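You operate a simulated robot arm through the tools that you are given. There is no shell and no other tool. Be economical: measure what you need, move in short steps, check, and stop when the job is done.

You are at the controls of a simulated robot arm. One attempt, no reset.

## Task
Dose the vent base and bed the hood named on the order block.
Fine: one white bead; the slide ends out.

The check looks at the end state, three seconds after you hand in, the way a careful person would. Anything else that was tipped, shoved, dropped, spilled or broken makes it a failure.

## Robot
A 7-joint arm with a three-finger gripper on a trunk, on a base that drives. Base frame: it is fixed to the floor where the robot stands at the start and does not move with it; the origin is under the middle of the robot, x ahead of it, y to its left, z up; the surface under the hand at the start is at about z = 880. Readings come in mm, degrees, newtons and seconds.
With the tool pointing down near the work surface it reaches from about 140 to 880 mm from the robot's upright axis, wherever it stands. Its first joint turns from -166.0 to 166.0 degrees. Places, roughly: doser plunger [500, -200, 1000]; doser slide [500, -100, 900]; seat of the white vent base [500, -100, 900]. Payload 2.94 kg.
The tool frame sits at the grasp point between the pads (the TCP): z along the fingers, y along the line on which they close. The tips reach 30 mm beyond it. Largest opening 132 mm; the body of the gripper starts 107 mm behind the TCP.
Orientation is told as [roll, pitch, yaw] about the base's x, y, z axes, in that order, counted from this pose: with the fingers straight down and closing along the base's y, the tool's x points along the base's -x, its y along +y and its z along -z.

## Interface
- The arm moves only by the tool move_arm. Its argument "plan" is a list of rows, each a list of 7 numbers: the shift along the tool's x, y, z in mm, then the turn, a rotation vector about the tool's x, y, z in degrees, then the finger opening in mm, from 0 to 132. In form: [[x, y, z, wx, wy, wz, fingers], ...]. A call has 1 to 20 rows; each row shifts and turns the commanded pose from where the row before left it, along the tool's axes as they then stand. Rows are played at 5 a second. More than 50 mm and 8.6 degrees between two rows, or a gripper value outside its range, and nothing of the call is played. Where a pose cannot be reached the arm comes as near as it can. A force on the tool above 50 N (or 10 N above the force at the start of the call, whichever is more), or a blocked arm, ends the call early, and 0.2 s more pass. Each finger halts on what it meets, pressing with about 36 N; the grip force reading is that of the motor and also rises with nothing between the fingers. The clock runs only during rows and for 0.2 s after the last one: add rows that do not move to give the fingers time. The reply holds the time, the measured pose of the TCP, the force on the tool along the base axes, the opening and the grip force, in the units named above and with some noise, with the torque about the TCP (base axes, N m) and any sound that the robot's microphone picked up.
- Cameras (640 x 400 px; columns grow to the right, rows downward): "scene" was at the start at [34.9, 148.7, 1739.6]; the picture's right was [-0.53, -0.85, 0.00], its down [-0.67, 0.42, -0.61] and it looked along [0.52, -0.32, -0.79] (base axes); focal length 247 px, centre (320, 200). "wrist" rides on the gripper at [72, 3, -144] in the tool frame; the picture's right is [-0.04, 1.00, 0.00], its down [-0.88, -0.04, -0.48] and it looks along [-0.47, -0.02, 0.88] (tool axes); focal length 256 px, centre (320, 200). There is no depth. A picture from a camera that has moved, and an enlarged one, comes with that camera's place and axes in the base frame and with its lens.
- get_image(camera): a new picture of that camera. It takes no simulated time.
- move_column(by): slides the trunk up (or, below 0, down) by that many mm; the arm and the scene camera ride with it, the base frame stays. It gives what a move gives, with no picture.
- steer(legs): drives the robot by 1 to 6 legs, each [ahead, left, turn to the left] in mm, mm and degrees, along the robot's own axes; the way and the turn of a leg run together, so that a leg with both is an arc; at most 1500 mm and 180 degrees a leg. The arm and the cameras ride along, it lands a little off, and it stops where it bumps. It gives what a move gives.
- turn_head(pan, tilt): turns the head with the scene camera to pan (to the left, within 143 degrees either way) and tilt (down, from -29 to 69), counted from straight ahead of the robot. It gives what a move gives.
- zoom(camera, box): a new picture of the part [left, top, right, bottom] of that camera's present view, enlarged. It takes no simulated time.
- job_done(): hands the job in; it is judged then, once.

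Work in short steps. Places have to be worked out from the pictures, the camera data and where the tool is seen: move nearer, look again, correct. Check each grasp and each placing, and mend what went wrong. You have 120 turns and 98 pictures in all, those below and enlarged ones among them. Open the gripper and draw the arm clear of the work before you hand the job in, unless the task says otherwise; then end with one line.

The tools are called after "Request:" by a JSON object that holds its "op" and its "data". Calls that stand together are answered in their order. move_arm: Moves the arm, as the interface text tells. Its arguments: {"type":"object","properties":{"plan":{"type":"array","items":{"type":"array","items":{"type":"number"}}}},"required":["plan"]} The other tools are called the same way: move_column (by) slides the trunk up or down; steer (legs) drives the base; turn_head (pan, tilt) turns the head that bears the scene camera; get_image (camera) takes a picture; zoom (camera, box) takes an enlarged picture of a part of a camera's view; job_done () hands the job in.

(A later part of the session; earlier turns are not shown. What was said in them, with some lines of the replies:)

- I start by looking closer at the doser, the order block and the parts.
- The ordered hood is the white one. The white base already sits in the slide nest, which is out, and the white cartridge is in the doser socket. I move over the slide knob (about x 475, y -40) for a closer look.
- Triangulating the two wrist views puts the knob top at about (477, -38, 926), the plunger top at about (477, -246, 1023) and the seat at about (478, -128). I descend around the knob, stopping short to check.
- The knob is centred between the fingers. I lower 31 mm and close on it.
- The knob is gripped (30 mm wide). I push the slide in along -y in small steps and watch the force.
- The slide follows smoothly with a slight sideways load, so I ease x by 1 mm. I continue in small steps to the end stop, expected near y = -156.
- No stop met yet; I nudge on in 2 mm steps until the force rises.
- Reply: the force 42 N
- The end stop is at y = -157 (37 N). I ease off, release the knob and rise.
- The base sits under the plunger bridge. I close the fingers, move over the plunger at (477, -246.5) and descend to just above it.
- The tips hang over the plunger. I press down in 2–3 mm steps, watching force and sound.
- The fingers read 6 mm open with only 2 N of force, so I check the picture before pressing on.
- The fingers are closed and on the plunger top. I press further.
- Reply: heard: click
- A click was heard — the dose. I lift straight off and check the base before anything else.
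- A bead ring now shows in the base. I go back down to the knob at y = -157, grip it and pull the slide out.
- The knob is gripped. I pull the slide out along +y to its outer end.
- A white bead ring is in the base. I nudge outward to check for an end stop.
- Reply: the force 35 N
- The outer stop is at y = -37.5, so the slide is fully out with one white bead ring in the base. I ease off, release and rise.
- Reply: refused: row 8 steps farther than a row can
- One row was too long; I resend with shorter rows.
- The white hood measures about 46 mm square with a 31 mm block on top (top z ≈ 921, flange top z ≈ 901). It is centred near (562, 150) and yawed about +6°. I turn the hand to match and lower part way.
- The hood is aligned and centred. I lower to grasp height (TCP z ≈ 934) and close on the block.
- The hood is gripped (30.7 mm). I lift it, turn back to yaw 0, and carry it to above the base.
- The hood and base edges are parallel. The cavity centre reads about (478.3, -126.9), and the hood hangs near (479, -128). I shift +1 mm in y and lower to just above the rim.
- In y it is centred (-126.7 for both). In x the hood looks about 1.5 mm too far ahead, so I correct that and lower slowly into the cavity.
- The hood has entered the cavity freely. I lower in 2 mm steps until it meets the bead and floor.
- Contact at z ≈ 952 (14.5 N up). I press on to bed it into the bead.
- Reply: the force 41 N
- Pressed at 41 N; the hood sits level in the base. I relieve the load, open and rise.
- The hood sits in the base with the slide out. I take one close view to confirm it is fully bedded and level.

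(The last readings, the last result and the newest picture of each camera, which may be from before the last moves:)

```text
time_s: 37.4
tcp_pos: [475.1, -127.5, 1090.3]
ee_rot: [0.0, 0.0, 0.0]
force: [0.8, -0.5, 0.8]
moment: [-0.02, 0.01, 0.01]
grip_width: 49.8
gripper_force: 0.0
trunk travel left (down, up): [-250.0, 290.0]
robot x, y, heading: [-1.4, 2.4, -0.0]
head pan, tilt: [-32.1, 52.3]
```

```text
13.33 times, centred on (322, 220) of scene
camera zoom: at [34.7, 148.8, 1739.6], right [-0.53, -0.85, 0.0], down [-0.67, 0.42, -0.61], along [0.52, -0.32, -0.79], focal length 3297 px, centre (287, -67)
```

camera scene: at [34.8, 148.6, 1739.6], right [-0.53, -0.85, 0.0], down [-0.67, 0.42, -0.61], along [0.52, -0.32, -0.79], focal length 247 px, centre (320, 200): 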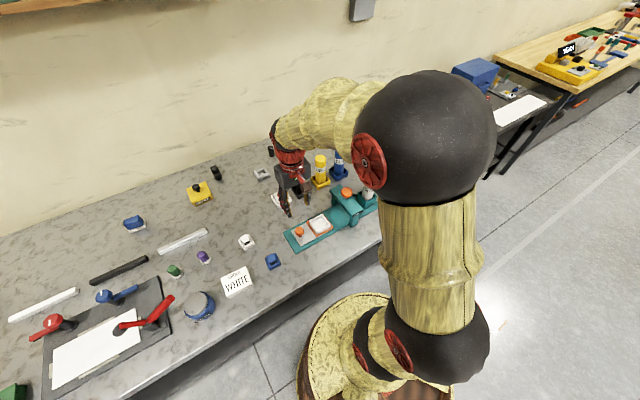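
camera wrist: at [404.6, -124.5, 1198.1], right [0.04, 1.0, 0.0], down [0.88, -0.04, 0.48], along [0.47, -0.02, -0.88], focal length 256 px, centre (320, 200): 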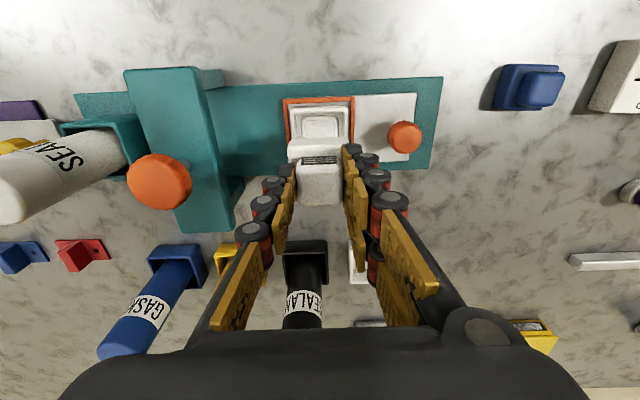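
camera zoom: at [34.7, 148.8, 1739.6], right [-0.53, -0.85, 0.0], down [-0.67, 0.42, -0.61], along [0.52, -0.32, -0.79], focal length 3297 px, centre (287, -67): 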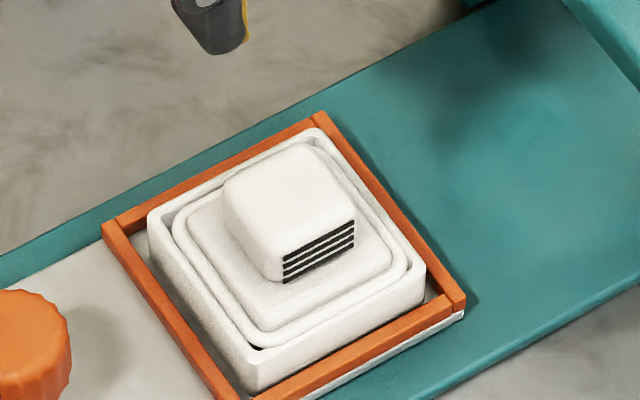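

The bead has squeezed out evenly all around the level hood. I draw the arm clear and take a last overview.

Request:
{"op": "move_arm", "data": {"plan": [[0, 0, -40, 0, 0, 0, 60], [0, 0, -40, 0, 0, 0, 90], [0, 0, -40, 0, 0, 0, 120], [0, 0, -20, 0, 0, 0, 130], [0, 0, 0, 0, 0, 0, 130]]}}

Request:
{"op": "get_image", "data": {"camera": "scene"}}

Request:
{"op": "get_image", "data": {"camera": "wrist"}}

```text
time_s: 38.6
tcp_pos: [476.2, -127.4, 1231.1]
ee_rot: [0.0, -0.1, 0.0]
force: [-0.2, 0.2, -0.3]
moment: [-0.02, 0.0, 0.01]
grip_width: 123.6
gripper_force: 0.0
trunk travel left (down, up): [-250.0, 290.0]
robot x, y, heading: [3.3, 0.8, -0.1]
head pan, tilt: [-32.1, 52.3]
```

```text
58 pictures are left
camera scene: at [34.9, 148.7, 1739.6], right [-0.53, -0.85, 0.0], down [-0.67, 0.42, -0.61], along [0.52, -0.32, -0.79], focal length 247 px, centre (320, 200)
```

scene: 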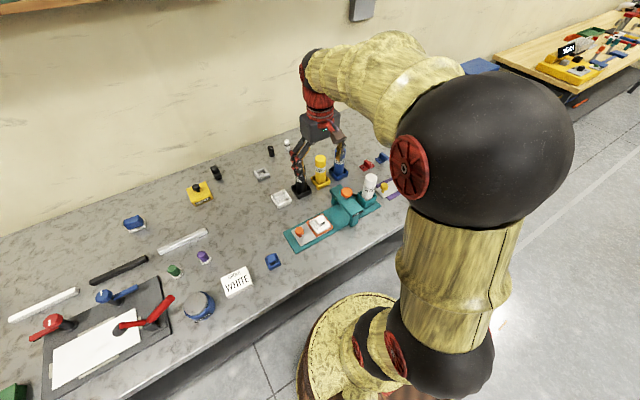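

```text
57 pictures are left
camera wrist: at [403.7, -123.8, 1373.8], right [0.04, 1.0, 0.0], down [0.88, -0.04, 0.48], along [0.47, -0.02, -0.88], focal length 256 px, centre (320, 200)
```

wrist: 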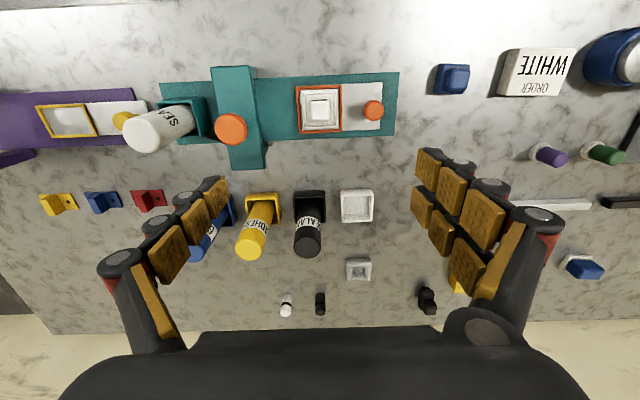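

Everything else stands as it was, the arm is clear, and the job is complete.

Request:
{"op": "job_done", "data": {}}

```text
The job is handed in.
```

I dosed the white vent base with one white bead, bedded the white hood in it level with the bead squeezed out evenly all round, and left the slide fully out.
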